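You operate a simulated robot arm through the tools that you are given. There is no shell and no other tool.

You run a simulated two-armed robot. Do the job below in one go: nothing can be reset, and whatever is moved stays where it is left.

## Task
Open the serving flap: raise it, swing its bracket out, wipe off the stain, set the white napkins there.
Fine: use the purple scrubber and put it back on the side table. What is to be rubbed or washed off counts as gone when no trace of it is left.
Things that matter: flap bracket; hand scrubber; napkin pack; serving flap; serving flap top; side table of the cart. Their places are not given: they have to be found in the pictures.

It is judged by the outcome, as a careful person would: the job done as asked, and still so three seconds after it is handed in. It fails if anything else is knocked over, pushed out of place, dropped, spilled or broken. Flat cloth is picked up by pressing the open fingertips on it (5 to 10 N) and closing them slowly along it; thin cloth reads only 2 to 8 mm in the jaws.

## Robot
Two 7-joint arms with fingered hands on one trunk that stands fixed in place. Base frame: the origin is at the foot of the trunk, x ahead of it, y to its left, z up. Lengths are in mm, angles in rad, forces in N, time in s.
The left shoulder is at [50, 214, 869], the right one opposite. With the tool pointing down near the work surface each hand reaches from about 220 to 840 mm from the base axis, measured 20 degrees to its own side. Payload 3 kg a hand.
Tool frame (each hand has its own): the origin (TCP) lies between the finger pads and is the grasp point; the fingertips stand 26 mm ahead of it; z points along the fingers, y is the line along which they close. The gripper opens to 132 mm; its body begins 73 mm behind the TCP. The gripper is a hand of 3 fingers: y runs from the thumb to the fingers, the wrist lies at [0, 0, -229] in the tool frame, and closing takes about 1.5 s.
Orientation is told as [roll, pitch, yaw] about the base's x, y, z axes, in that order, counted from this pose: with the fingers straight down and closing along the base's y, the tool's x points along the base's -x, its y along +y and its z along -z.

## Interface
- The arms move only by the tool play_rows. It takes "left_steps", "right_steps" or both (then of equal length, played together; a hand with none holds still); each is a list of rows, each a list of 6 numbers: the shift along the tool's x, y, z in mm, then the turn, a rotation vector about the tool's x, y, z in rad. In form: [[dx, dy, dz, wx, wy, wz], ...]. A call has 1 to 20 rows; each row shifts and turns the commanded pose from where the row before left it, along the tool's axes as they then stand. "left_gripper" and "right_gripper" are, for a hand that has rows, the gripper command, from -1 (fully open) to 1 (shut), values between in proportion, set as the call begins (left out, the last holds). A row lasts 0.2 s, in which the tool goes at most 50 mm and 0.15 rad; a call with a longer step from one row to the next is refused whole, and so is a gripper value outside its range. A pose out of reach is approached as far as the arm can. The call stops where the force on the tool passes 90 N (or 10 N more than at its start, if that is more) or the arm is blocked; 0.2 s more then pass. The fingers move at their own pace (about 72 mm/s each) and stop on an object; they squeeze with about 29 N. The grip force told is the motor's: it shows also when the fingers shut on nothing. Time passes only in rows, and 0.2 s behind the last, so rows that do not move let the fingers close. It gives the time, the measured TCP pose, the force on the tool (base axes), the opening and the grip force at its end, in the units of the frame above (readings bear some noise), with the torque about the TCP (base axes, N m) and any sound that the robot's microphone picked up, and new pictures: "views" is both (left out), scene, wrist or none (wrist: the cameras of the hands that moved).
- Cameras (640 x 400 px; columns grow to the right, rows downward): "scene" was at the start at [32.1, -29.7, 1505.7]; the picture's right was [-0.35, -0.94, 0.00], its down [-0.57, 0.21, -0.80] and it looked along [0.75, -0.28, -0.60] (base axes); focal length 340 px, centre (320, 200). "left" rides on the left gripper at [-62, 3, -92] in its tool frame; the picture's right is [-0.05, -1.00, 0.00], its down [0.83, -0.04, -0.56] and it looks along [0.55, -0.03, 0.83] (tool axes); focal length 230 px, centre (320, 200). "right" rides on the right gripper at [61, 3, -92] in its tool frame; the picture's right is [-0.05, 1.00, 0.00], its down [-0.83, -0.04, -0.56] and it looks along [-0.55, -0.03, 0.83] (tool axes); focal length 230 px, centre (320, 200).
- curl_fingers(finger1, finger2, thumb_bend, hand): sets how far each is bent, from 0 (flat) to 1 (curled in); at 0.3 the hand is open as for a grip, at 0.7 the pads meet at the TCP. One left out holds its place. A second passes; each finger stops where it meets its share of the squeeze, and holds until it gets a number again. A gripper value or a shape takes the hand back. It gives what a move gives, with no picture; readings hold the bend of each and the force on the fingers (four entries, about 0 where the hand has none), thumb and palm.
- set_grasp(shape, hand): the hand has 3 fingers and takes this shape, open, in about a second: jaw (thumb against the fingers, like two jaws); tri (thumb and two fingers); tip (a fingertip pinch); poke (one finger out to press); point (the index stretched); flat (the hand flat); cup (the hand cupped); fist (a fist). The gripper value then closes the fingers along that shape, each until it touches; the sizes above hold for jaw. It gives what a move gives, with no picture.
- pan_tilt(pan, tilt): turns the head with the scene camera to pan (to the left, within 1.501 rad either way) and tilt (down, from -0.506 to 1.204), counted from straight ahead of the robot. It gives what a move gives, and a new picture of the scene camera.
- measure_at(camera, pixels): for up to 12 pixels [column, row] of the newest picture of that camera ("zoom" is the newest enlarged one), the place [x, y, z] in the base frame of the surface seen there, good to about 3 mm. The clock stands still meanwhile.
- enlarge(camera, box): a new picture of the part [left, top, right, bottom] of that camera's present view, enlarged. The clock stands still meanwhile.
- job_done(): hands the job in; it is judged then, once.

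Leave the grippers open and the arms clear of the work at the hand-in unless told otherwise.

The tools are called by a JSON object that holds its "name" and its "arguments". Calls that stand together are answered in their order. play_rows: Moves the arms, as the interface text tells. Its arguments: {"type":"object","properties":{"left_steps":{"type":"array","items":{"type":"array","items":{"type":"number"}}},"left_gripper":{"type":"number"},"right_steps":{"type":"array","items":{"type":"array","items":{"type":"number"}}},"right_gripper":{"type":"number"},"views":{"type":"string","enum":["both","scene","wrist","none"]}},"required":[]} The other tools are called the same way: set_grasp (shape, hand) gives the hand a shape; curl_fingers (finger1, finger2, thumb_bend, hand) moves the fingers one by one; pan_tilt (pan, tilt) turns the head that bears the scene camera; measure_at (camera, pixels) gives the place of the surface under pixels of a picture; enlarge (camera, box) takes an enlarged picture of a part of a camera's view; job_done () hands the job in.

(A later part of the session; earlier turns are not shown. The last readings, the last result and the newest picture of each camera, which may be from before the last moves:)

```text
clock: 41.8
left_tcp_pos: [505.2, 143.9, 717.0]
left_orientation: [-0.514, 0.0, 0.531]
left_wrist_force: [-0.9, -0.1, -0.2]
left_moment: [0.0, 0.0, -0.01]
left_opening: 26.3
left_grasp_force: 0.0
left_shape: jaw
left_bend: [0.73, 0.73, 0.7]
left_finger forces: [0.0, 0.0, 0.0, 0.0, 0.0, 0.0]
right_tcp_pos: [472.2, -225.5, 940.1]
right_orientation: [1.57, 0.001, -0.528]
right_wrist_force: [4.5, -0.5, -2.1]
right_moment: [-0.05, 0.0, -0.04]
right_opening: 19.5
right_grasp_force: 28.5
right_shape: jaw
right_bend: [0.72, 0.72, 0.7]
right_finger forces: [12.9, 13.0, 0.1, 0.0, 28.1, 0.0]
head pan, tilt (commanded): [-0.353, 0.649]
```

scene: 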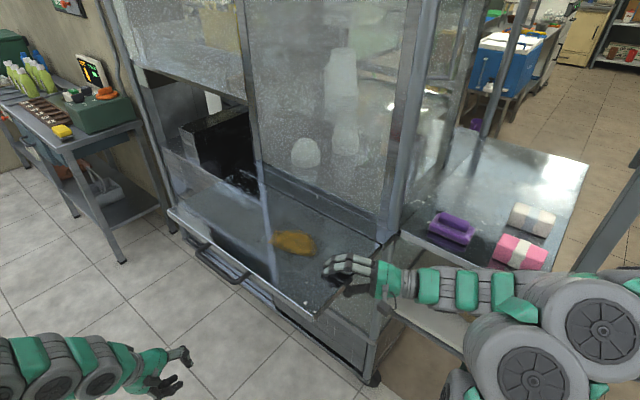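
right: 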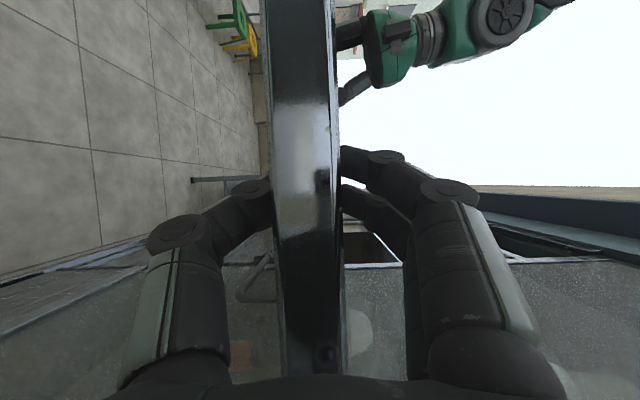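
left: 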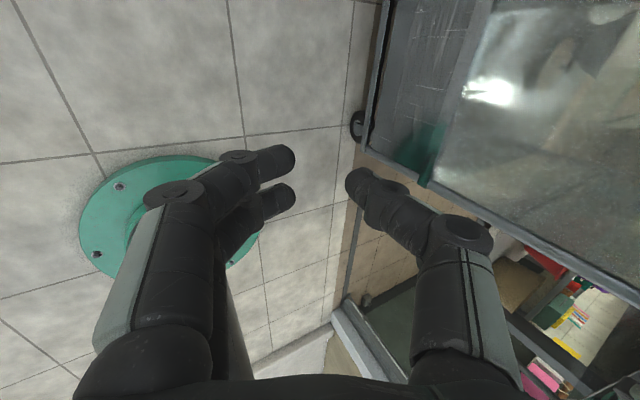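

That worked; the left hand is at z=717 in front of the cart. Next I'll move it inward under the flap while rolling it level.

{"name": "play_rows", "arguments": {"left_steps": [[0, -21.8, 12.2, 0.12, 0, 0], [0, -20.2, 14.7, 0.12, 0, 0], [0, -18.3, 17.0, 0.12, 0, 0], [0, -16.1, 19.1, 0.12, 0, 0], [0, -13.7, 20.9, 0.12, 0, 0], [0, -11.1, 22.4, 0.12, 0, 0], [0, -8.4, 23.6, 0.12, 0, 0], [0, -5.5, 24.4, 0.12, 0, 0]], "left_gripper": 0.2, "views": "both"}}

```text
clock: 43.6
left_tcp_pos: [600.7, 32.5, 692.1]
left_orientation: [-1.22, -0.045, 0.576]
left_wrist_force: [0.5, -0.5, 0.1]
left_moment: [-0.01, -0.02, 0.0]
left_opening: 52.8
left_grasp_force: 0.0
left_shape: jaw
left_bend: [0.73, 0.73, 0.7]
left_finger forces: [0.1, 0.0, 0.1, 0.0, 0.0, 0.0]
left hand out of reach, approached as far as the arm can: row 3, 4, 5
right_tcp_pos: [472.3, -226.4, 941.4]
right_orientation: [1.57, -0.001, -0.526]
right_wrist_force: [4.7, -0.8, -1.5]
right_moment: [-0.02, -0.01, -0.05]
right_opening: 19.6
right_grasp_force: 28.7
right_shape: jaw
right_bend: [0.72, 0.72, 0.7]
right_finger forces: [13.0, 13.1, 0.1, 0.0, 27.9, 0.0]
head pan, tilt (commanded): [-0.353, 0.649]
```

scene: 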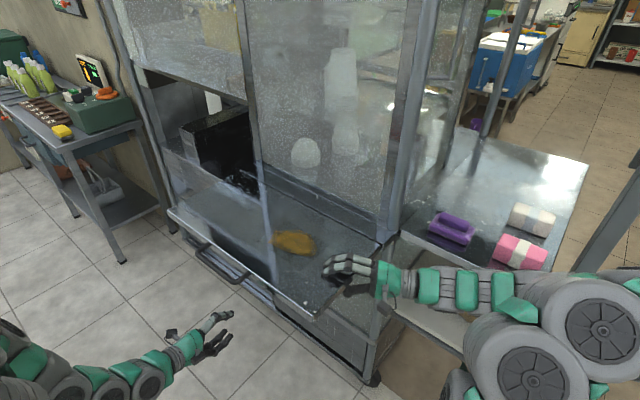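
left: 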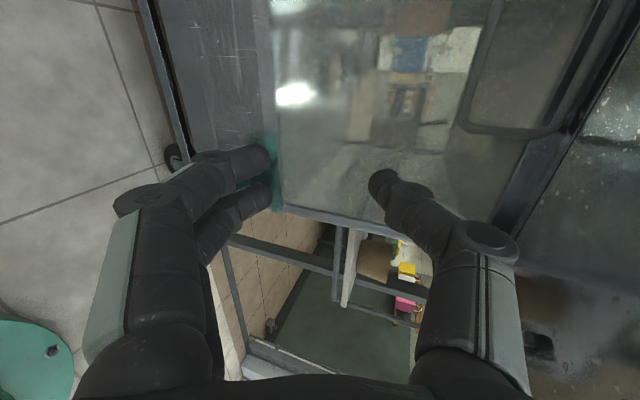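

From below I can see the bracket loop at upper right of the left camera (≈(465–600, 0–140)). I'll enlarge it and measure.

{"name": "enlarge", "arguments": {"camera": "left", "box": [420, 0, 640, 160]}}

{"name": "measure_at", "arguments": {"camera": "left", "pixels": [[467, 95], [480, 60], [490, 30], [475, 122], [500, 133], [530, 135], [555, 110], [575, 70], [590, 40], [600, 20], [610, 90], [540, 60]]}}

```text
2.50 times, centred on (530, 80) of left
```

zoom: 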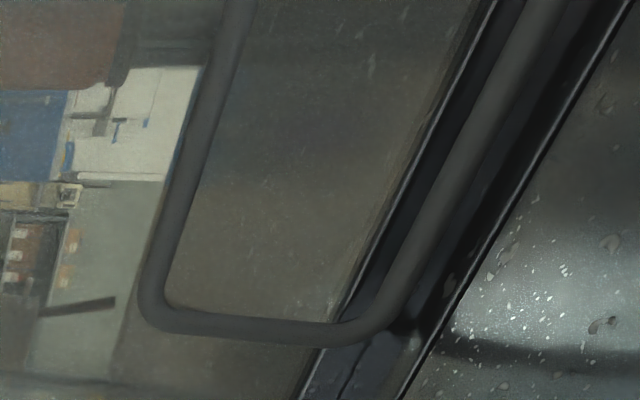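

```text
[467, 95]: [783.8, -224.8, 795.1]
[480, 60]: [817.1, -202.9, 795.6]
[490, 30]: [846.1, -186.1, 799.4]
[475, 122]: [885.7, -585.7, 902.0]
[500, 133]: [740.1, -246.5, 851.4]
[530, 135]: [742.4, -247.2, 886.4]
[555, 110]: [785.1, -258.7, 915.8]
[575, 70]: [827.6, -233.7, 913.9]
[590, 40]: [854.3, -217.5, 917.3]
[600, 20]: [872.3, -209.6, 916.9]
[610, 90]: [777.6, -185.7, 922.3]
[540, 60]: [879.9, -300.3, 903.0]
```

{"name": "measure_at", "arguments": {"camera": "zoom", "pixels": [[440, 210], [480, 130], [520, 60], [390, 300], [350, 333], [270, 325], [200, 318], [155, 290], [175, 220], [205, 120], [235, 30], [420, 250]]}}

```text
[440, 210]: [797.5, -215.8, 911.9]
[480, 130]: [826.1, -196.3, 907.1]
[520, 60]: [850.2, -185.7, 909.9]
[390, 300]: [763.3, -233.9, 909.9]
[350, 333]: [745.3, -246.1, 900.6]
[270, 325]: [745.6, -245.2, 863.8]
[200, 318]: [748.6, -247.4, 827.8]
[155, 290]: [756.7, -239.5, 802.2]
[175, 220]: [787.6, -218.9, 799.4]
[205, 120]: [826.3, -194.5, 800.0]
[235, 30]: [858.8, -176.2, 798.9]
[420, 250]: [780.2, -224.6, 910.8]
```

The loop has its top rod at z≈914, bottom rod at z≈800, and its free vertical rod at about (741,-250). I'll turn the left hand a quarter turn about its own axis so the jaw closes sideways. Then it can grip the vertical rod and let it pivot in the grip.

{"name": "play_rows", "arguments": {"left_steps": [[0, 0, 0, 0, 0, 0.1428], [0, 0, 0, 0, 0, 0.1428], [0, 0, 0, 0, 0, 0.1428], [0, 0, 0, 0, 0, 0.1428], [0, 0, 0, 0, 0, 0.1428], [0, 0, 0, 0, 0, 0.1428], [0, 0, 0, 0, 0, 0.1428], [0, 0, 0, 0, 0, 0.1428], [0, 0, 0, 0, 0, 0.1428], [0, 0, 0, 0, 0, 0.1428], [0, 0, 0, 0, 0, 0.1428]], "views": "both"}}

```text
clock: 46.0
left_tcp_pos: [601.2, 32.3, 691.6]
left_orientation: [0.133, -1.216, -1.117]
left_wrist_force: [0.3, -0.2, -0.7]
left_moment: [0.02, 0.0, -0.01]
left_opening: 52.7
left_grasp_force: 0.0
left_shape: jaw
left_bend: [0.73, 0.73, 0.7]
left_finger forces: [0.1, 0.0, 0.1, 0.0, 0.0, 0.0]
right_tcp_pos: [472.1, -225.9, 941.5]
right_orientation: [1.569, 0.0, -0.527]
right_wrist_force: [4.2, 0.5, -2.5]
right_moment: [-0.04, -0.03, -0.03]
right_opening: 19.3
right_grasp_force: 28.4
right_shape: jaw
right_bend: [0.72, 0.72, 0.7]
right_finger forces: [12.8, 12.9, 0.0, 0.1, 28.2, 0.0]
head pan, tilt (commanded): [-0.353, 0.649]
```

scene: 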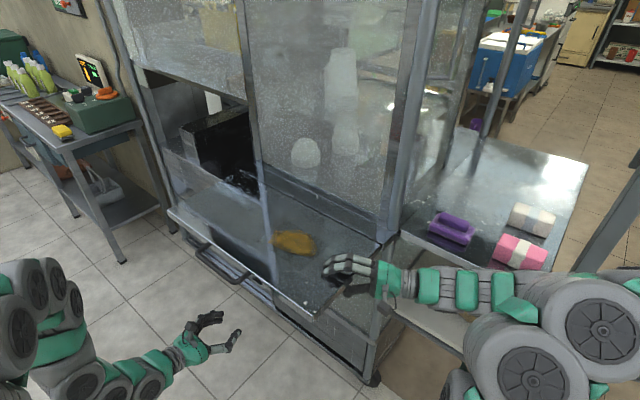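
left: 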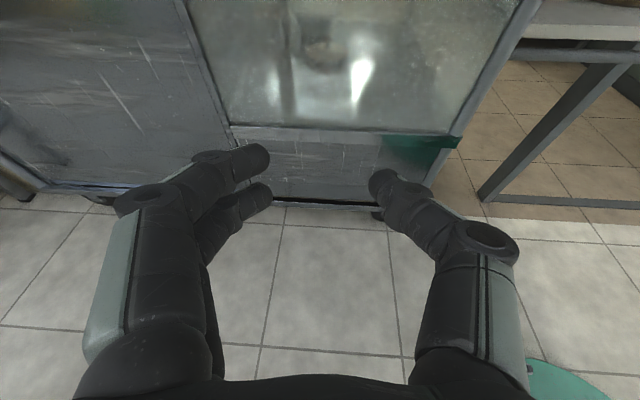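

The quarter turn worked: the jaw now closes along the cart front. I'll move inward under the flap at low height, then tilt the hand to point slightly upward.

{"name": "play_rows", "arguments": {"left_steps": [[-15.4, -7.3, 34.7, 0, 0, 0], [-15.4, -7.3, 34.7, 0, 0, 0], [-15.4, -7.3, 34.7, 0, 0, 0], [-15.4, -7.3, 34.7, 0, 0, 0], [0, 0, 0, 0, -0.1375, 0], [0, 0, 0, 0, -0.1375, 0], [0, 0, 0, 0, -0.1375, 0], [0, 0, 0, 0, -0.1375, 0]], "views": "both"}}

```text
clock: 47.8
left_tcp_pos: [657.4, -110.8, 700.1]
left_orientation: [2.921, -1.368, 2.363]
left_wrist_force: [0.7, 0.5, 0.1]
left_moment: [0.01, -0.02, -0.01]
left_opening: 52.7
left_grasp_force: 0.1
left_shape: jaw
left_bend: [0.73, 0.73, 0.7]
left_finger forces: [0.0, 0.1, 0.1, 0.0, 0.0, 0.0]
right_tcp_pos: [473.2, -225.6, 941.2]
right_orientation: [1.57, -0.001, -0.527]
right_wrist_force: [3.3, 0.1, -1.5]
right_moment: [-0.02, -0.01, -0.06]
right_opening: 19.4
right_grasp_force: 29.2
right_shape: jaw
right_bend: [0.72, 0.72, 0.7]
right_finger forces: [12.8, 13.0, 0.0, 0.0, 28.1, 0.1]
head pan, tilt (commanded): [-0.353, 0.649]
```

scene: 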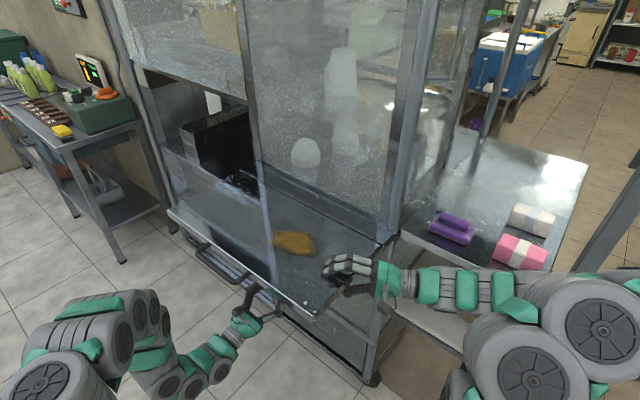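
left: 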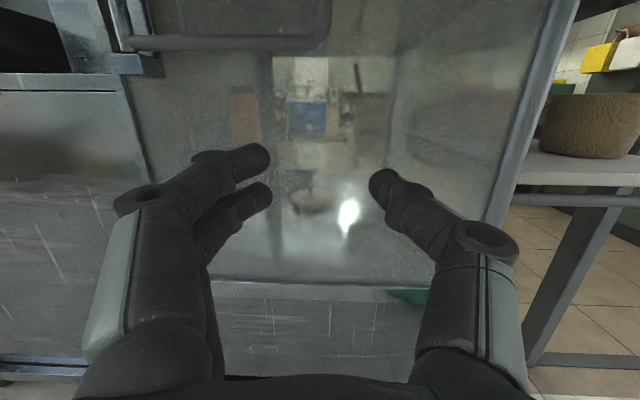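

The left camera now shows the bracket clearly: the bottom rod at row ≈42, the free vertical rod at column ≈325 going up, and the hinge at left (≈(130,40)). I'll measure it.

{"name": "measure_at", "arguments": {"camera": "left", "pixels": [[325, 8], [327, 20], [322, 35], [300, 43], [250, 43], [200, 42], [150, 42], [135, 40], [125, 20], [115, 20], [140, 65], [320, 5]]}}

{"name": "enlarge", "arguments": {"camera": "left", "box": [80, 0, 360, 100]}}

```text
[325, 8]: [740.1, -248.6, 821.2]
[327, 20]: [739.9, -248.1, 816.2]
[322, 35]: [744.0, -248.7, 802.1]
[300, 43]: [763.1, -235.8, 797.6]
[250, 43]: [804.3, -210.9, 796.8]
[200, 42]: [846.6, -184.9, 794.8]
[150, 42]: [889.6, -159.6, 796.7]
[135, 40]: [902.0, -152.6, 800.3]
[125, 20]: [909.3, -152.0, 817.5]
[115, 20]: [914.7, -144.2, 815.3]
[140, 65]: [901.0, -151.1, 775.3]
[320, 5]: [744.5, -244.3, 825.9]
```

```text
2.29 times, centred on (220, 50) of left
```

zoom: 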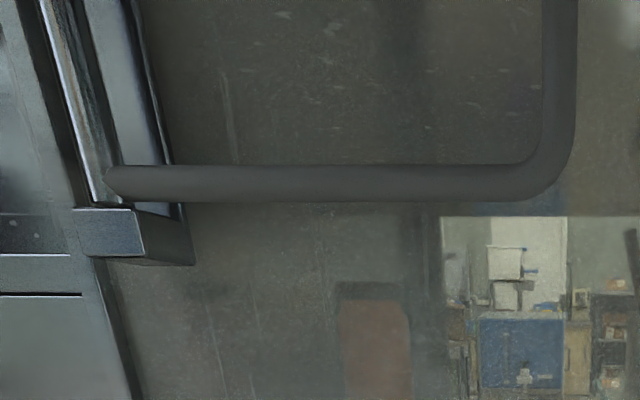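

The free rod is at s≈512, d≈594. I'll raise the hand to z≈824 in front of it (staying under the flap) and check alignment before advancing.

{"name": "play_rows", "arguments": {"left_steps": [[-37.8, 0.3, 21.5, 0, 0, 0], [-37.8, 0.3, 21.5, 0, 0, 0], [-37.8, 0.3, 21.5, 0, 0, 0]], "views": "both"}}

```text
clock: 48.6
left_tcp_pos: [676.9, -146.7, 823.0]
left_orientation: [2.921, -1.371, 2.367]
left_wrist_force: [0.0, 0.0, 0.2]
left_moment: [0.01, 0.0, 0.03]
left_opening: 52.6
left_grasp_force: 0.2
left_shape: jaw
left_bend: [0.73, 0.73, 0.7]
left_finger forces: [0.0, 0.1, 0.0, 0.1, 0.0, 0.0]
right_tcp_pos: [471.9, -225.9, 942.1]
right_orientation: [1.569, 0.002, -0.527]
right_wrist_force: [3.0, -0.3, -2.8]
right_moment: [-0.07, 0.01, -0.03]
right_opening: 19.4
right_grasp_force: 29.2
right_shape: jaw
right_bend: [0.72, 0.72, 0.7]
right_finger forces: [13.0, 12.9, 0.1, 0.0, 28.2, 0.1]
head pan, tilt (commanded): [-0.353, 0.649]
```

scene: 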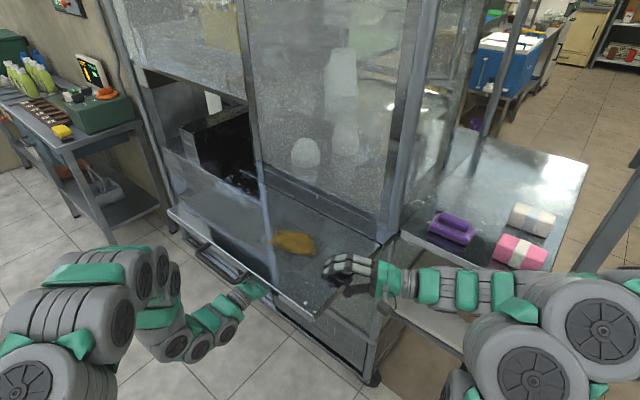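
left: 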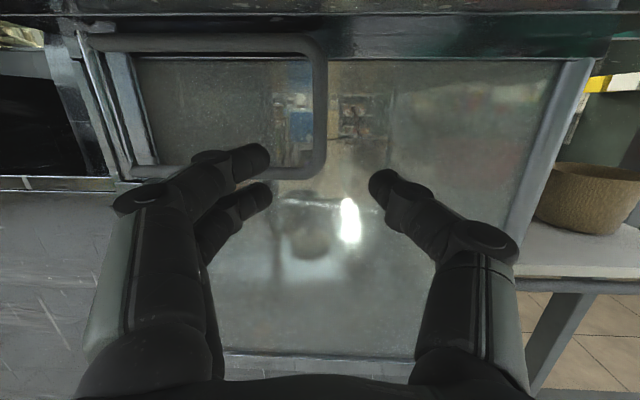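

The loop is fully visible and its free rod is centred between the fingers (column ≈320). I'll advance 120 mm so the rod sits inside the jaw.

{"name": "play_rows", "arguments": {"left_steps": [[0, 0, 40, 0, 0, 0], [0, 0, 40, 0, 0, 0], [0, 0, 40, 0, 0, 0]], "views": "both"}}

```text
clock: 49.4
left_tcp_pos: [742.1, -241.9, 845.9]
left_orientation: [2.931, -1.373, 2.364]
left_wrist_force: [-0.5, -0.8, 1.3]
left_moment: [0.0, 0.02, -0.01]
left_opening: 52.4
left_grasp_force: 0.0
left_shape: jaw
left_bend: [0.73, 0.73, 0.7]
left_finger forces: [0.1, 0.0, 0.0, 0.0, 0.1, 0.0]
right_tcp_pos: [472.7, -225.3, 941.7]
right_orientation: [1.568, -0.001, -0.528]
right_wrist_force: [-1.2, -17.1, -2.1]
right_moment: [-0.1, 0.03, -0.17]
right_opening: 19.6
right_grasp_force: 29.2
right_shape: jaw
right_bend: [0.72, 0.72, 0.7]
right_finger forces: [14.6, 14.5, 0.0, 0.1, 31.9, 0.0]
head pan, tilt (commanded): [-0.353, 0.649]
```

scene: 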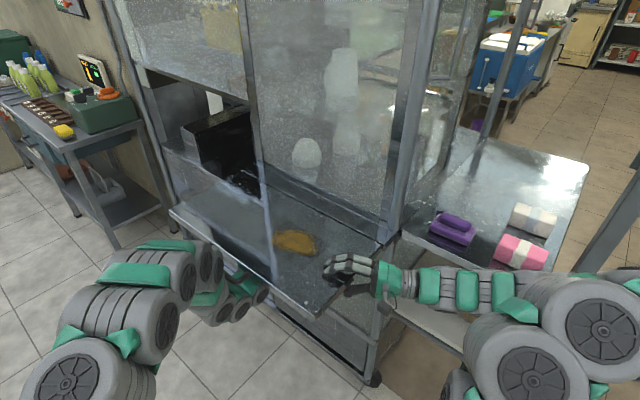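
left: 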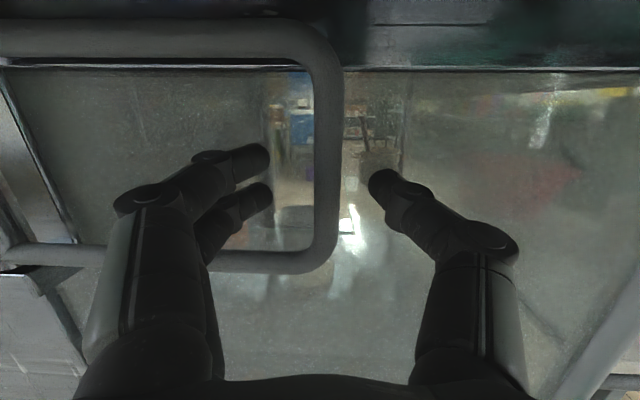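

The right hand's force jumped to −17 N and the picture seems shifted slightly, so the left forearm may be pressing the flap's front. I'll check that area closely.

{"name": "enlarge", "arguments": {"camera": "scene", "box": [140, 200, 340, 340]}}

{"name": "measure_at", "arguments": {"camera": "scene", "pixels": [[245, 240], [290, 285], [270, 240], [360, 240], [453, 225], [530, 215], [518, 248], [385, 245], [400, 235], [585, 165]]}}

```text
2.86 times, centred on (240, 270) of scene
```

zoom: 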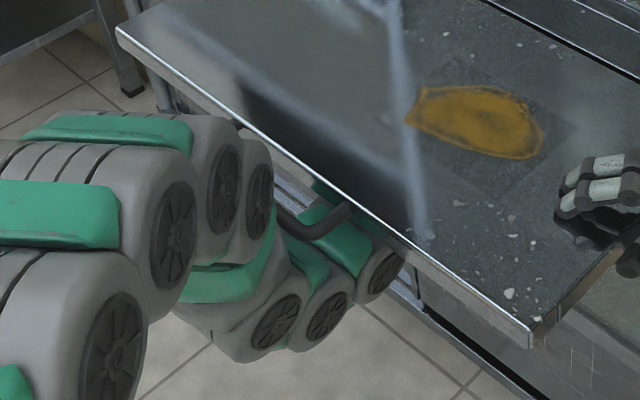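

```text
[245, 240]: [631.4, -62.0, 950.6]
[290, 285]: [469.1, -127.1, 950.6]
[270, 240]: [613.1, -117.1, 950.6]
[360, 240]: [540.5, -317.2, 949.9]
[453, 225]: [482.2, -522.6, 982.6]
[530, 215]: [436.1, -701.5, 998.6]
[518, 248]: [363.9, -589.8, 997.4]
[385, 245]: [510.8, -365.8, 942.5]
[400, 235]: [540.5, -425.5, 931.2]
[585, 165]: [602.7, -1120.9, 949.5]
```

The left elbow (discs near (219,268)) is against the flap's front/handle and pushed it inward a few millimetres. I'll back the left hand off 40 mm right away.

{"name": "play_rows", "arguments": {"left_steps": [[0, 0, -20, 0, 0, 0], [0, 0, -20, 0, 0, 0], [0, 0, 0, 0, 0, 0]], "views": "both"}}

{"name": "enlarge", "arguments": {"camera": "scene", "box": [140, 200, 340, 340]}}

```text
clock: 50.2
left_tcp_pos: [719.3, -213.6, 840.4]
left_orientation: [2.914, -1.368, 2.371]
left_wrist_force: [-0.1, -0.3, 0.6]
left_moment: [0.01, 0.04, -0.02]
left_opening: 52.8
left_grasp_force: 0.0
left_shape: jaw
left_bend: [0.73, 0.73, 0.7]
left_finger forces: [0.0, 0.0, 0.0, 0.0, 0.0, 0.1]
right_tcp_pos: [473.1, -226.8, 941.4]
right_orientation: [1.568, 0.0, -0.528]
right_wrist_force: [4.8, 1.7, -2.4]
right_moment: [-0.04, 0.01, -0.05]
right_opening: 19.5
right_grasp_force: 29.3
right_shape: jaw
right_bend: [0.72, 0.72, 0.7]
right_finger forces: [13.5, 13.4, 0.0, 0.0, 29.0, 0.1]
head pan, tilt (commanded): [-0.353, 0.649]
```

scene: 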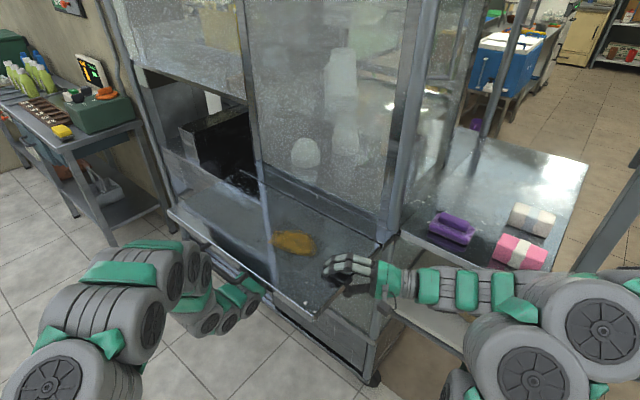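
left: 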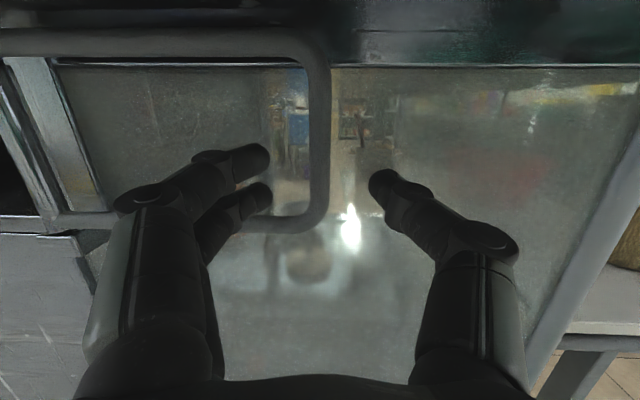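

```text
2.86 times, centred on (240, 270) of scene
```

zoom: 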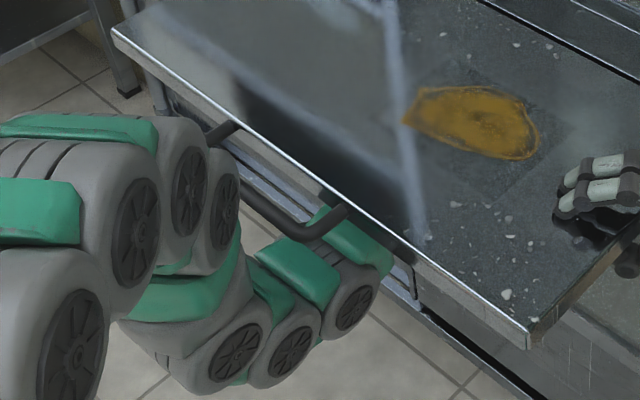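

Backing off restored the right-hand force to normal, and the picture returned to where it was. I'll measure the elbow's position relative to the handle.

{"name": "measure_at", "arguments": {"camera": "zoom", "pixels": [[225, 210], [225, 160], [190, 190], [190, 130], [135, 235], [60, 140], [240, 130], [300, 230], [350, 310], [300, 350], [235, 355], [180, 300]]}}

```text
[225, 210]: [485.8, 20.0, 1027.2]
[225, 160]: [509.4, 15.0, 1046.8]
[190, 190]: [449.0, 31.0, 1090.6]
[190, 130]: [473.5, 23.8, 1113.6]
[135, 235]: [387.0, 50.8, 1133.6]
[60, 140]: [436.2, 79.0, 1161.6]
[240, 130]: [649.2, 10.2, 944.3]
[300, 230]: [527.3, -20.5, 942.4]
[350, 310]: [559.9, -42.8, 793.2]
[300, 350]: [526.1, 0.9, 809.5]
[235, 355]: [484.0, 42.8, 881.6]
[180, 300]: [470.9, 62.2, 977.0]
```

The left arm is in an elbow-up posture (elbow at z≈1050), so its forearm meets the handle. The earlier posture with the thumb on top kept the elbow lower. I'll back out along the same path and undo the quarter turn. Then I'll pinch the bracket's bottom rod (z≈800) the way I did the handle.

{"name": "play_rows", "arguments": {"left_steps": [[0, 0, -40, 0, 0, 0], [0, 0, -41, 0, 0, 0], [37.8, -0.3, -21.5, 0, 0, 0], [37.8, -0.3, -21.5, 0, 0, 0], [37.8, -0.3, -21.5, 0, 0, 0], [0, 0, 0, 0, 0.1375, 0], [0, 0, 0, 0, 0.1375, 0], [0, 0, 0, 0, 0.1375, 0], [0, 0, 0, 0, 0.1375, 0], [15.4, 7.3, -34.7, 0, 0, 0], [15.4, 7.3, -34.7, 0, 0, 0], [15.4, 7.3, -34.7, 0, 0, 0], [15.4, 7.3, -34.7, 0, 0, 0]], "views": "none"}}

{"name": "play_rows", "arguments": {"left_steps": [[0, 0, 0, 0, 0, -0.1428], [0, 0, 0, 0, 0, -0.1428], [0, 0, 0, 0, 0, -0.1428], [0, 0, 0, 0, 0, -0.1428], [0, 0, 0, 0, 0, -0.1428], [0, 0, 0, 0, 0, -0.1428], [0, 0, 0, 0, 0, -0.1428], [0, 0, 0, 0, 0, -0.1428], [0, 0, 0, 0, 0, -0.1428], [0, 0, 0, 0, 0, -0.1428], [0, 0, 0, 0, 0, -0.1428]], "views": "both"}}

```text
clock: 53.0
left_tcp_pos: [598.7, 33.2, 691.2]
left_orientation: [0.125, -1.215, -1.111]
left_wrist_force: [0.0, -0.5, -0.3]
left_moment: [-0.01, -0.01, -0.02]
left_opening: 52.6
left_grasp_force: 0.1
left_shape: jaw
left_bend: [0.73, 0.73, 0.7]
left_finger forces: [0.1, 0.0, 0.0, 0.0, 0.0, 0.0]
right_tcp_pos: [472.8, -225.2, 940.8]
right_orientation: [1.57, 0.0, -0.527]
right_wrist_force: [3.1, 2.0, -1.7]
right_moment: [-0.04, 0.01, 0.0]
right_opening: 19.7
right_grasp_force: 28.5
right_shape: jaw
right_bend: [0.72, 0.72, 0.7]
right_finger forces: [13.5, 13.5, 0.0, 0.1, 28.9, 0.0]
head pan, tilt (commanded): [-0.353, 0.649]
```

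```text
clock: 55.4
left_tcp_pos: [600.0, 33.1, 691.2]
left_orientation: [-1.216, -0.045, 0.58]
left_wrist_force: [0.4, 0.0, 0.1]
left_moment: [-0.03, -0.01, -0.03]
left_opening: 52.6
left_grasp_force: 0.0
left_shape: jaw
left_bend: [0.73, 0.73, 0.7]
left_finger forces: [0.1, 0.1, 0.0, 0.0, 0.0, 0.1]
right_tcp_pos: [471.3, -226.3, 942.1]
right_orientation: [1.57, 0.0, -0.528]
right_wrist_force: [2.9, 1.4, -0.8]
right_moment: [-0.03, -0.03, -0.03]
right_opening: 19.4
right_grasp_force: 28.6
right_shape: jaw
right_bend: [0.72, 0.72, 0.7]
right_finger forces: [13.7, 13.7, 0.0, 0.1, 28.8, 0.0]
head pan, tilt (commanded): [-0.353, 0.649]
```

scene: 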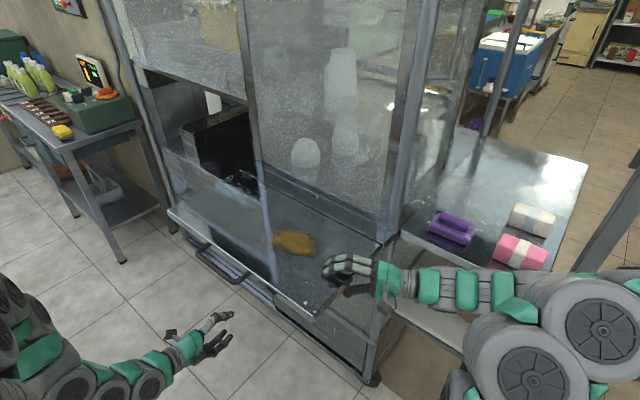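
left: 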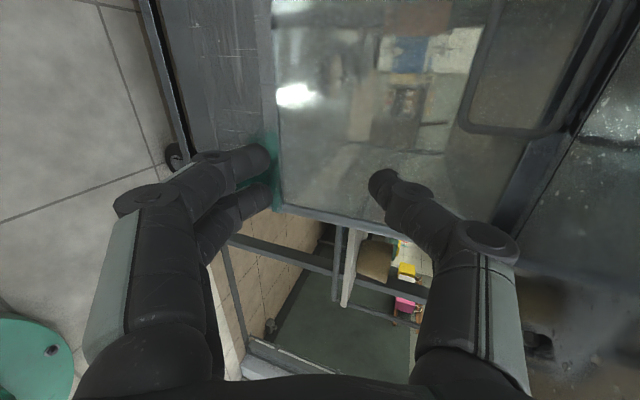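

I'm back in the thumb-up posture. I'll measure the left arm's height along its length to judge whether it fits under the handle.

{"name": "measure_at", "arguments": {"camera": "scene", "pixels": [[15, 300], [35, 335], [45, 360], [80, 380], [120, 375], [150, 365], [170, 352], [190, 345], [10, 340], [35, 385], [100, 390], [215, 255]]}}

```text
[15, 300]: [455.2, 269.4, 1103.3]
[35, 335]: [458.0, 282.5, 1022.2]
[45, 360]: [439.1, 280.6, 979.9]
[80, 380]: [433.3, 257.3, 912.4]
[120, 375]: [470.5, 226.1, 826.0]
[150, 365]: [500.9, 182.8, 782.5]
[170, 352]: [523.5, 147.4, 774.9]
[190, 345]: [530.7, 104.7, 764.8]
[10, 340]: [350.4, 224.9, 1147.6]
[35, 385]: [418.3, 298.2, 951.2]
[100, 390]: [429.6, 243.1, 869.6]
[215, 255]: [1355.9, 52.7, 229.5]
```

I'll approach with the hand tilted more upward (wrist lower), so the forearm passes well below the handle. This ends about 100 mm short of the bracket's bottom rod.

{"name": "play_rows", "arguments": {"left_steps": [[-0.6, -13.7, 22.3, 0.1, 0, 0], [-0.6, -11.4, 23.6, 0.1, 0, 0], [-0.6, -9.0, 24.6, 0.1, 0, 0], [-0.6, -6.5, 25.4, 0.1, 0, 0], [-0.6, -3.9, 25.9, 0.1, 0, 0], [-0.6, -1.3, 26.1, 0.1, 0, 0], [-0.6, 1.3, 26.1, 0.1, 0, 0], [-0.6, 3.9, 25.9, 0.1, 0, 0], [-0.6, 6.5, 25.4, 0.1, 0, 0]], "left_gripper": -0.06, "views": "both"}}

```text
clock: 57.4
left_tcp_pos: [667.0, -124.7, 723.7]
left_orientation: [-2.053, -0.045, 0.579]
left_wrist_force: [0.1, 0.3, 0.8]
left_moment: [0.0, 0.03, 0.0]
left_opening: 69.5
left_grasp_force: 0.1
left_shape: jaw
left_bend: [0.72, 0.72, 0.7]
left_finger forces: [0.0, 0.0, 0.1, 0.0, 0.0, 0.1]
left hand out of reach, approached as far as the arm can: row 6, 7, 8, 9
right_tcp_pos: [472.3, -226.4, 941.5]
right_orientation: [1.567, 0.0, -0.528]
right_wrist_force: [3.0, 0.3, -0.9]
right_moment: [-0.04, -0.02, -0.06]
right_opening: 19.7
right_grasp_force: 28.4
right_shape: jaw
right_bend: [0.72, 0.72, 0.7]
right_finger forces: [13.6, 13.8, 0.0, 0.0, 28.6, 0.0]
head pan, tilt (commanded): [-0.353, 0.649]
```

scene: 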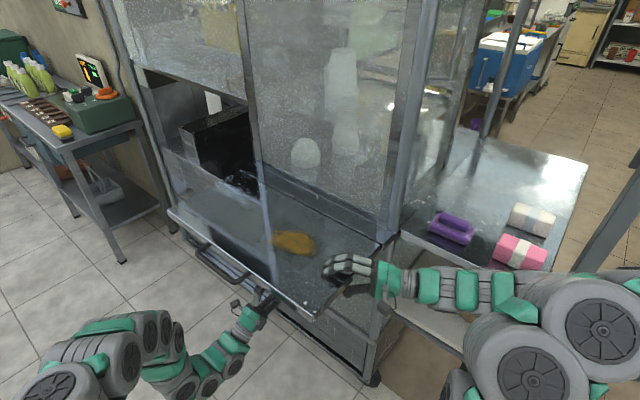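
left: 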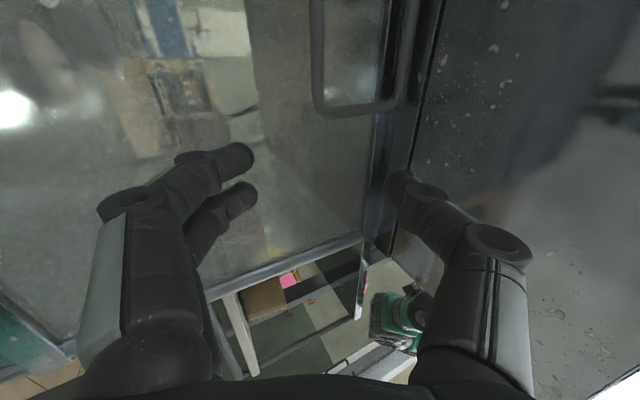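

The bracket's loop is visible at (315–410, 0–115). I'm at s≈512 and need s≈548. I'll shift left along the cart and advance 60 mm, checking reach and the forearm.

{"name": "play_rows", "arguments": {"left_steps": [[-12, 1.5, 20, 0, 0, 0], [-12, 1.5, 20, 0, 0, 0], [-12, 1.5, 20, 0, 0, 0]], "views": "both"}}

{"name": "enlarge", "arguments": {"camera": "scene", "box": [80, 220, 320, 400]}}

```text
clock: 58.2
left_tcp_pos: [673.9, -128.3, 728.9]
left_orientation: [-2.046, -0.059, 0.584]
left_wrist_force: [0.1, 0.5, 0.8]
left_moment: [0.04, 0.0, 0.01]
left_opening: 69.7
left_grasp_force: 0.2
left_shape: jaw
left_bend: [0.72, 0.72, 0.7]
left_finger forces: [0.0, 0.1, 0.0, 0.0, 0.0, 0.1]
left hand out of reach, approached as far as the arm can: row 1, 2, 3
right_tcp_pos: [473.2, -225.5, 941.1]
right_orientation: [1.568, 0.0, -0.527]
right_wrist_force: [1.3, 0.9, -1.7]
right_moment: [0.0, -0.02, -0.02]
right_opening: 19.6
right_grasp_force: 28.6
right_shape: jaw
right_bend: [0.72, 0.72, 0.7]
right_finger forces: [13.7, 13.8, 0.1, 0.0, 28.7, 0.0]
head pan, tilt (commanded): [-0.353, 0.649]
```

scene: 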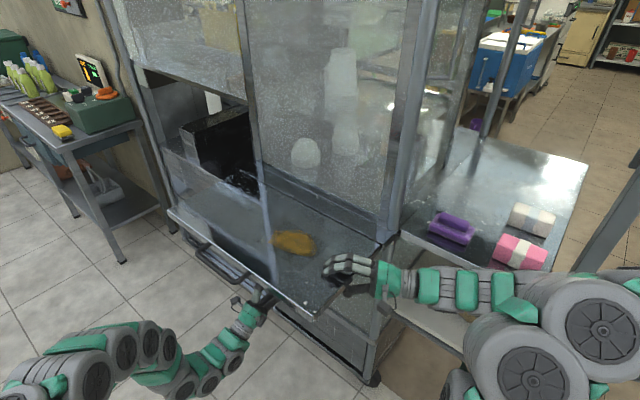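
left: 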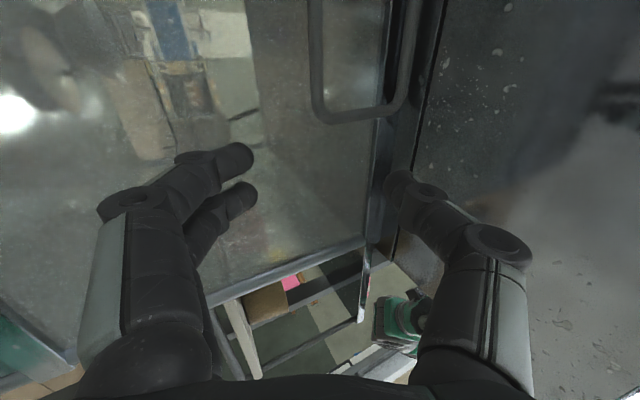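

```text
2.22 times, centred on (200, 310) of scene
```

zoom: 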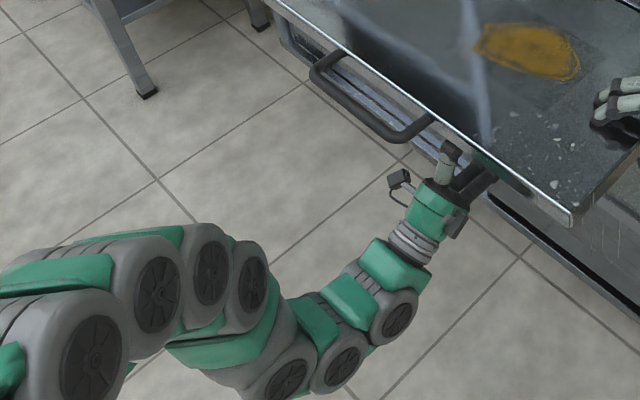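

That tilt is at a joint limit. I'll reduce the tilt to about the one used at the handle (roll −1.75) and then advance.

{"name": "play_rows", "arguments": {"left_steps": [[0, 0, 0, -0.1, 0, 0], [0, 0, 0, -0.1, 0, 0], [0, 0, 0, -0.1, 0, 0], [-10, 0, 15, 0, 0, 0], [-10, 0, 15, 0, 0, 0], [-10, 0, 15, 0, 0, 0]], "views": "both"}}

{"name": "enlarge", "arguments": {"camera": "scene", "box": [80, 220, 320, 400]}}

```text
clock: 59.6
left_tcp_pos: [675.6, -137.0, 713.2]
left_orientation: [-1.802, -0.053, 0.59]
left_wrist_force: [-0.2, 0.5, -0.5]
left_moment: [0.01, 0.04, -0.01]
left_opening: 69.9
left_grasp_force: 0.1
left_shape: jaw
left_bend: [0.72, 0.72, 0.7]
left_finger forces: [0.0, 0.0, 0.1, 0.0, 0.0, 0.0]
left hand out of reach, approached as far as the arm can: row 1, 3, 4, 5, 6
right_tcp_pos: [471.8, -226.1, 941.9]
right_orientation: [1.567, 0.0, -0.528]
right_wrist_force: [1.2, -0.4, -1.3]
right_moment: [0.01, -0.02, -0.05]
right_opening: 19.5
right_grasp_force: 29.0
right_shape: jaw
right_bend: [0.72, 0.72, 0.7]
right_finger forces: [13.5, 13.5, 0.0, 0.1, 28.2, 0.0]
head pan, tilt (commanded): [-0.353, 0.649]
```

scene: 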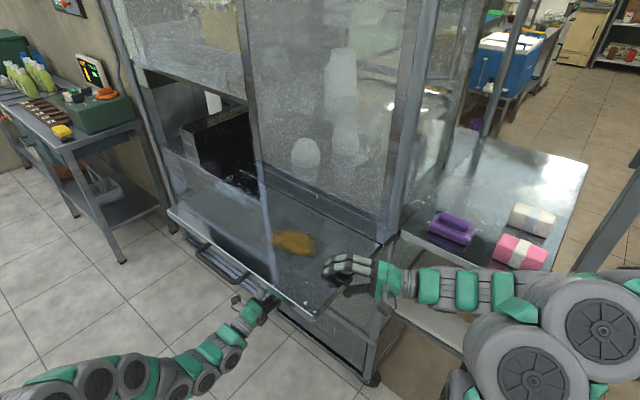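
left: 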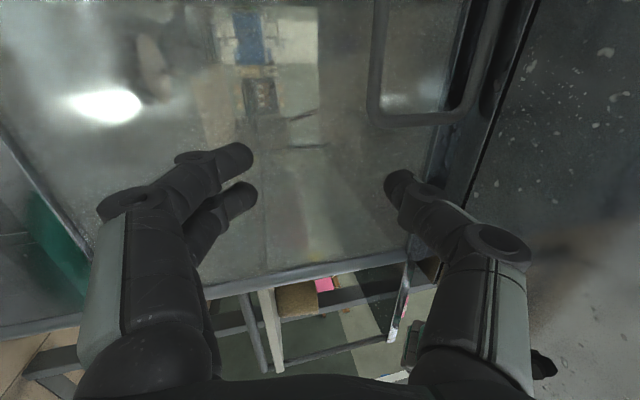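

```text
2.22 times, centred on (200, 310) of scene
```

zoom: 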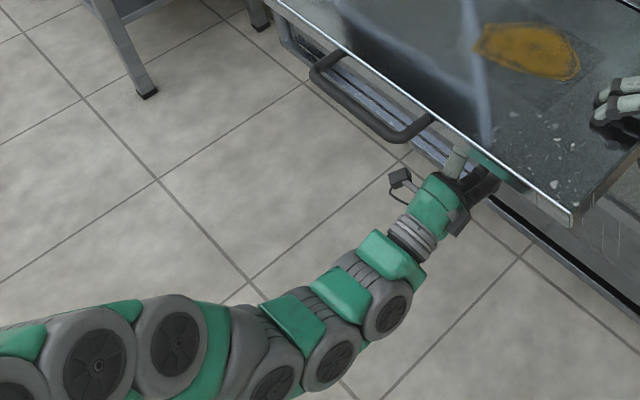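

The arm posture keeps hitting joint limits. I'll measure where the left elbow and forearm are now.

{"name": "measure_at", "arguments": {"camera": "zoom", "pixels": [[170, 345], [95, 365], [240, 350], [280, 380], [335, 345], [390, 305], [30, 370], [340, 295], [290, 320], [395, 255], [440, 200], [200, 310]]}}

```text
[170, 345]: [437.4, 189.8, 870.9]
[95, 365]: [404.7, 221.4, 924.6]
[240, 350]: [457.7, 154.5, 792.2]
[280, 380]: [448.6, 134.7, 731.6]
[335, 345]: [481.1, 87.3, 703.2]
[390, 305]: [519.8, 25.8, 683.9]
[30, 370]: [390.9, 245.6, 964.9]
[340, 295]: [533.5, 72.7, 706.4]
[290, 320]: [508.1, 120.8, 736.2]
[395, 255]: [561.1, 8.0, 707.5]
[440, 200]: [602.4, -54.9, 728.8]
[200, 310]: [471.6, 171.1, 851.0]
```

Rotating the hand the other way about its axis should drive the elbow down and out, and it also gives a sideways jaw for the vertical rod. I'll try a −90° turn here, where only the elbow and camera swing.

{"name": "play_rows", "arguments": {"left_steps": [[0, 0, 0, 0, 0, -0.1428], [0, 0, 0, 0, 0, -0.1428], [0, 0, 0, 0, 0, -0.1428], [0, 0, 0, 0, 0, -0.1428], [0, 0, 0, 0, 0, -0.1428]], "views": "both"}}

```text
clock: 60.8
left_tcp_pos: [675.9, -137.6, 714.3]
left_orientation: [-1.802, -0.053, 0.593]
left_wrist_force: [0.2, 0.1, -0.9]
left_moment: [0.03, 0.01, 0.02]
left_opening: 70.2
left_grasp_force: 0.0
left_shape: jaw
left_bend: [0.72, 0.72, 0.7]
left_finger forces: [0.0, 0.1, 0.0, 0.1, 0.0, 0.0]
left hand out of reach, approached as far as the arm can: row 1, 2, 3, 4, 5
right_tcp_pos: [472.4, -225.8, 941.6]
right_orientation: [1.569, 0.0, -0.527]
right_wrist_force: [2.0, 0.5, -0.6]
right_moment: [0.03, -0.02, 0.0]
right_opening: 19.7
right_grasp_force: 29.4
right_shape: jaw
right_bend: [0.72, 0.72, 0.7]
right_finger forces: [13.5, 13.5, 0.1, 0.0, 28.3, 0.0]
head pan, tilt (commanded): [-0.353, 0.649]
```

scene: 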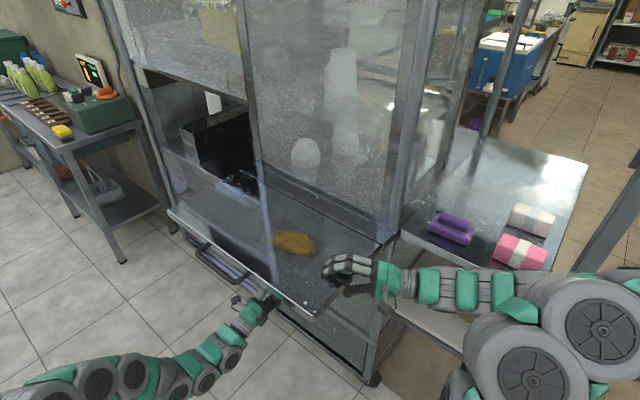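
left: 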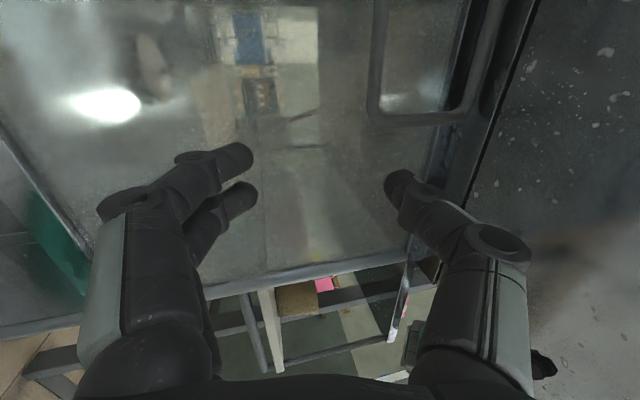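

Rotating further that way is blocked, so turning the hand the other way (+90°) is the comfortable wrist setting. I'll retry that orientation, but pointing about 30° to the left and tilted up more. That keeps the wrist low and to the right, and the forearm beside the handle. I'll back out 60 mm first and turn there.

{"name": "play_rows", "arguments": {"left_steps": [[0, 0, -30, 0, 0, 0], [0, 0, -30, 0, 0, 0], [0, 0, 0, 0, 0, 0.15], [0, 0, 0, 0, 0, 0.15], [0, 0, 0, 0, 0, 0.15], [0, 0, 0, 0, 0, 0.15], [0, 0, 0, 0, 0, 0.15], [0, 0, 0, 0, 0, 0.15], [0, 0, 0, 0, 0, 0.15], [0, 0, 0, 0, 0, 0.15], [0, 0, 0, 0, 0, 0.15], [0, 0, 0, 0, 0, 0.15]], "views": "none"}}

{"name": "play_rows", "arguments": {"left_steps": [[0, 0, 0, -0.15, 0, 0], [0, 0, 0, -0.15, 0, 0], [0, 0, 0, -0.15, 0, 0], [0, 0, 0, 0, -0.123, 0], [0, 0, 0, 0, -0.123, 0], [0, 0, 0, 0, -0.123, 0]], "views": "both"}}

```text
clock: 63.4
left_tcp_pos: [645.2, -88.4, 701.4]
left_orientation: [-3.081, -1.338, 2.088]
left_wrist_force: [1.1, -0.1, 0.5]
left_moment: [-0.01, 0.0, -0.01]
left_opening: 69.9
left_grasp_force: 0.0
left_shape: jaw
left_bend: [0.72, 0.72, 0.7]
left_finger forces: [0.0, 0.0, 0.0, 0.0, 0.0, 0.0]
right_tcp_pos: [471.7, -226.3, 942.3]
right_orientation: [1.569, -0.001, -0.528]
right_wrist_force: [1.6, 0.5, -0.9]
right_moment: [0.01, 0.0, -0.02]
right_opening: 19.3
right_grasp_force: 29.1
right_shape: jaw
right_bend: [0.72, 0.72, 0.7]
right_finger forces: [13.5, 13.5, 0.1, 0.0, 28.4, 0.0]
head pan, tilt (commanded): [-0.353, 0.649]
```

```text
clock: 64.8
left_tcp_pos: [687.9, -91.9, 736.0]
left_orientation: [-2.933, -1.004, 2.406]
left_wrist_force: [0.3, -1.0, -0.5]
left_moment: [0.01, -0.01, 0.0]
left_opening: 69.6
left_grasp_force: 0.1
left_shape: jaw
left_bend: [0.72, 0.72, 0.7]
left_finger forces: [0.0, 0.0, 0.1, 0.1, 0.0, 0.1]
left hand out of reach, approached as far as the arm can: row 4, 5, 6
right_tcp_pos: [472.7, -226.3, 941.3]
right_orientation: [1.57, 0.0, -0.529]
right_wrist_force: [1.1, -0.7, -0.9]
right_moment: [-0.03, -0.02, -0.02]
right_opening: 19.1
right_grasp_force: 29.2
right_shape: jaw
right_bend: [0.72, 0.72, 0.7]
right_finger forces: [13.4, 13.5, 0.0, 0.0, 28.1, 0.1]
head pan, tilt (commanded): [-0.353, 0.649]
```

scene: 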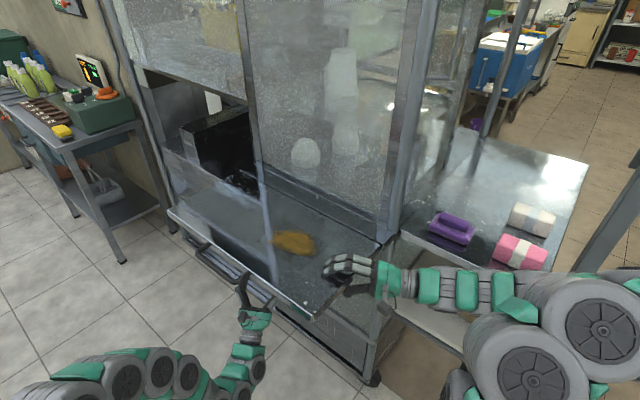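
left: 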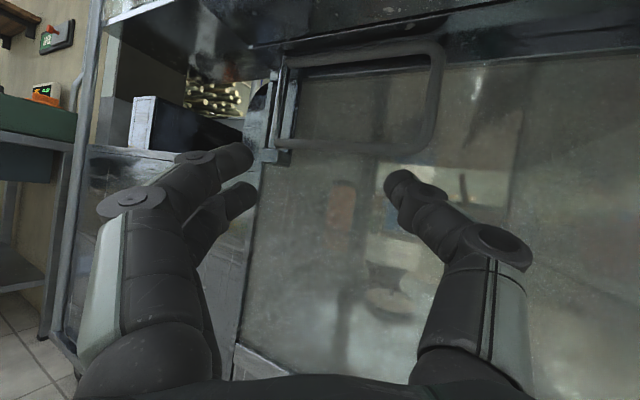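

In this orientation the posture looks better: the elbow is lower-left and the hand comes up from below. The bracket is clearly visible, with the free rod at column ≈435. I'll measure arm heights and the rod.

{"name": "measure_at", "arguments": {"camera": "scene", "pixels": [[125, 375], [160, 365], [190, 372], [60, 380], [245, 370], [232, 385], [255, 325], [90, 360], [245, 290]]}}

{"name": "measure_at", "arguments": {"camera": "left", "pixels": [[434, 60], [432, 90], [428, 120], [415, 145], [380, 150], [340, 148], [300, 144], [280, 100], [290, 70], [400, 50], [285, 145]]}}

```text
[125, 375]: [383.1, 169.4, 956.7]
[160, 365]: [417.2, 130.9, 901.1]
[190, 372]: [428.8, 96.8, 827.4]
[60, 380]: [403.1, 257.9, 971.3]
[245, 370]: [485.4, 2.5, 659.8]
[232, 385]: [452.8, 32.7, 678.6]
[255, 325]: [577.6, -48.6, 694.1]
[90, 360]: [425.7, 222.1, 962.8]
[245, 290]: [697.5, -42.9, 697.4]
```

```text
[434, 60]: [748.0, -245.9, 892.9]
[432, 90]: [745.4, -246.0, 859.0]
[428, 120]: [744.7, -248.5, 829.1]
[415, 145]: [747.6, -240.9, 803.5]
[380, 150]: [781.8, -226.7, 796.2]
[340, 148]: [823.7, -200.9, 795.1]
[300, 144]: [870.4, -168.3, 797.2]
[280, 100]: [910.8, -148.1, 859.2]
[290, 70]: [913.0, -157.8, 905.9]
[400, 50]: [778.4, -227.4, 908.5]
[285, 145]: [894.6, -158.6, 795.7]
```

The forearm is now well clear of the handle, and the geometry suits the pull: the thumb will go behind the free rod from the right. I'll move to the pre-grasp point about 90 mm short of the rod.

{"name": "play_rows", "arguments": {"left_steps": [[-4, -39.4, 21.3, 0, 0, 0], [-4, -39.4, 21.3, 0, 0, 0], [-4, -39.4, 21.3, 0, 0, 0]], "views": "both"}}

```text
clock: 65.6
left_tcp_pos: [668.1, -215.2, 792.7]
left_orientation: [-2.93, -0.991, 2.407]
left_wrist_force: [-0.6, 0.8, -0.7]
left_moment: [-0.02, -0.02, -0.02]
left_opening: 69.8
left_grasp_force: 0.1
left_shape: jaw
left_bend: [0.72, 0.72, 0.7]
left_finger forces: [0.1, 0.0, 0.0, 0.0, 0.0, 0.0]
right_tcp_pos: [472.3, -226.9, 942.8]
right_orientation: [1.569, -0.001, -0.528]
right_wrist_force: [1.6, 0.3, -0.6]
right_moment: [0.0, -0.04, -0.02]
right_opening: 19.2
right_grasp_force: 28.5
right_shape: jaw
right_bend: [0.72, 0.72, 0.7]
right_finger forces: [13.6, 13.6, 0.0, 0.0, 28.1, 0.0]
head pan, tilt (commanded): [-0.353, 0.649]
```

scene: 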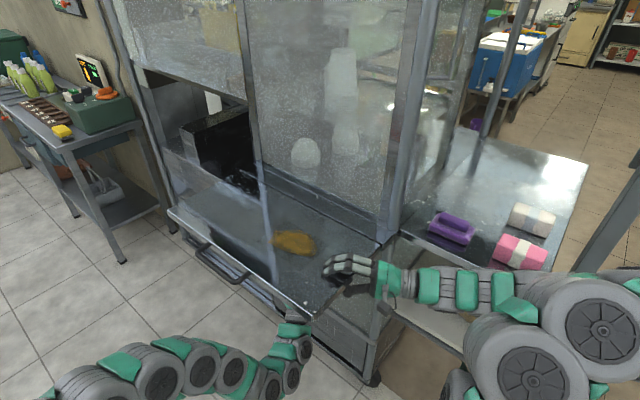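
left: 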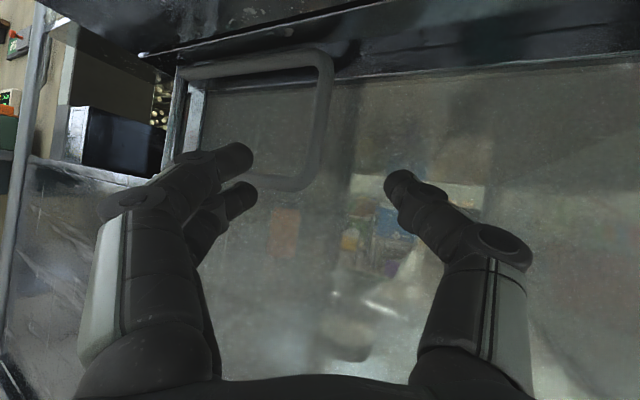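

The rod is centred in the jaw (column ≈322). I'll measure the rod and the forearm's clearance before advancing.

{"name": "measure_at", "arguments": {"camera": "left", "pixels": [[324, 80], [322, 110], [318, 150], [300, 185], [280, 185], [415, 195], [240, 155], [240, 195]]}}

{"name": "measure_at", "arguments": {"camera": "scene", "pixels": [[292, 328], [285, 350], [300, 347], [270, 385], [235, 370], [200, 365], [300, 300]]}}

```text
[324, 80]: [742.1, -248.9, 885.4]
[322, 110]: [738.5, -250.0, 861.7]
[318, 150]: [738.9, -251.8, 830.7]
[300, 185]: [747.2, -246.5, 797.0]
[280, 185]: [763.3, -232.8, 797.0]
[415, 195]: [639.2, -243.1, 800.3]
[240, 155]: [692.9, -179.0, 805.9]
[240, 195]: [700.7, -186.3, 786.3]
```

```text
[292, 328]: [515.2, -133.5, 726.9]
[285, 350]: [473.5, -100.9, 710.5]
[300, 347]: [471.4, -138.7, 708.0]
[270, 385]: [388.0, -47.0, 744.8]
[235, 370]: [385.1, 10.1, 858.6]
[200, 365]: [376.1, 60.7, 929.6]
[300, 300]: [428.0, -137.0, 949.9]
```

The forearm is well below and in front of the flap. The rod axis is about 99 mm ahead, so I'll advance 92 mm.

{"name": "play_rows", "arguments": {"left_steps": [[0, 0, 31, 0, 0, 0], [0, 0, 31, 0, 0, 0], [0, 0, 30, 0, 0, 0]], "views": "both"}}

```text
clock: 66.4
left_tcp_pos: [737.9, -249.9, 842.6]
left_orientation: [-2.93, -0.989, 2.411]
left_wrist_force: [-16.7, 16.2, -0.7]
left_moment: [-0.3, -0.29, -0.73]
left_opening: 63.6
left_grasp_force: 0.0
left_shape: jaw
left_bend: [0.72, 0.72, 0.73]
left_finger forces: [0.0, 0.0, 0.1, 0.0, 22.1, 0.1]
right_tcp_pos: [472.5, -225.3, 941.0]
right_orientation: [1.57, 0.002, -0.526]
right_wrist_force: [-0.6, -3.1, -1.3]
right_moment: [-0.02, -0.02, -0.02]
right_opening: 19.6
right_grasp_force: 29.2
right_shape: jaw
right_bend: [0.72, 0.72, 0.7]
right_finger forces: [13.6, 13.7, 0.1, 0.0, 28.6, 0.0]
head pan, tilt (commanded): [-0.353, 0.649]
```

scene: 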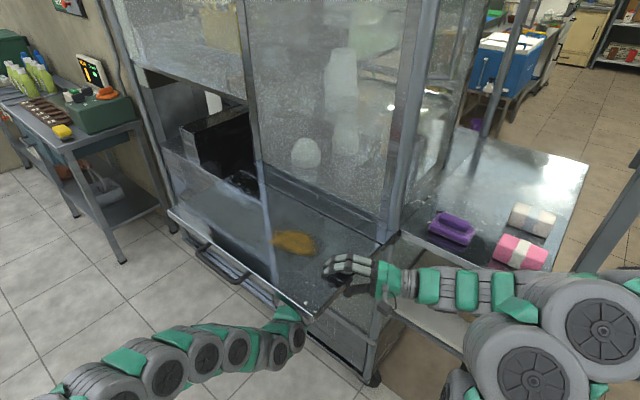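
left: 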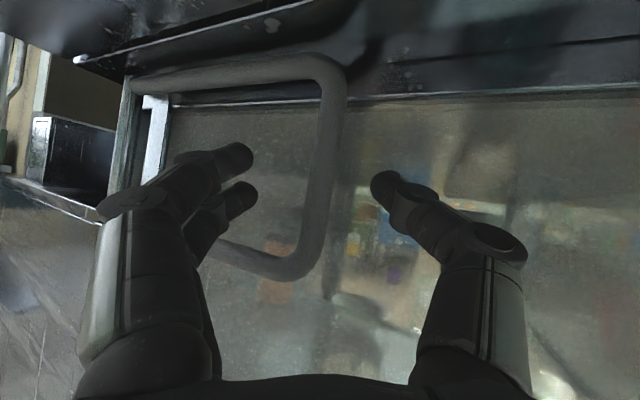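

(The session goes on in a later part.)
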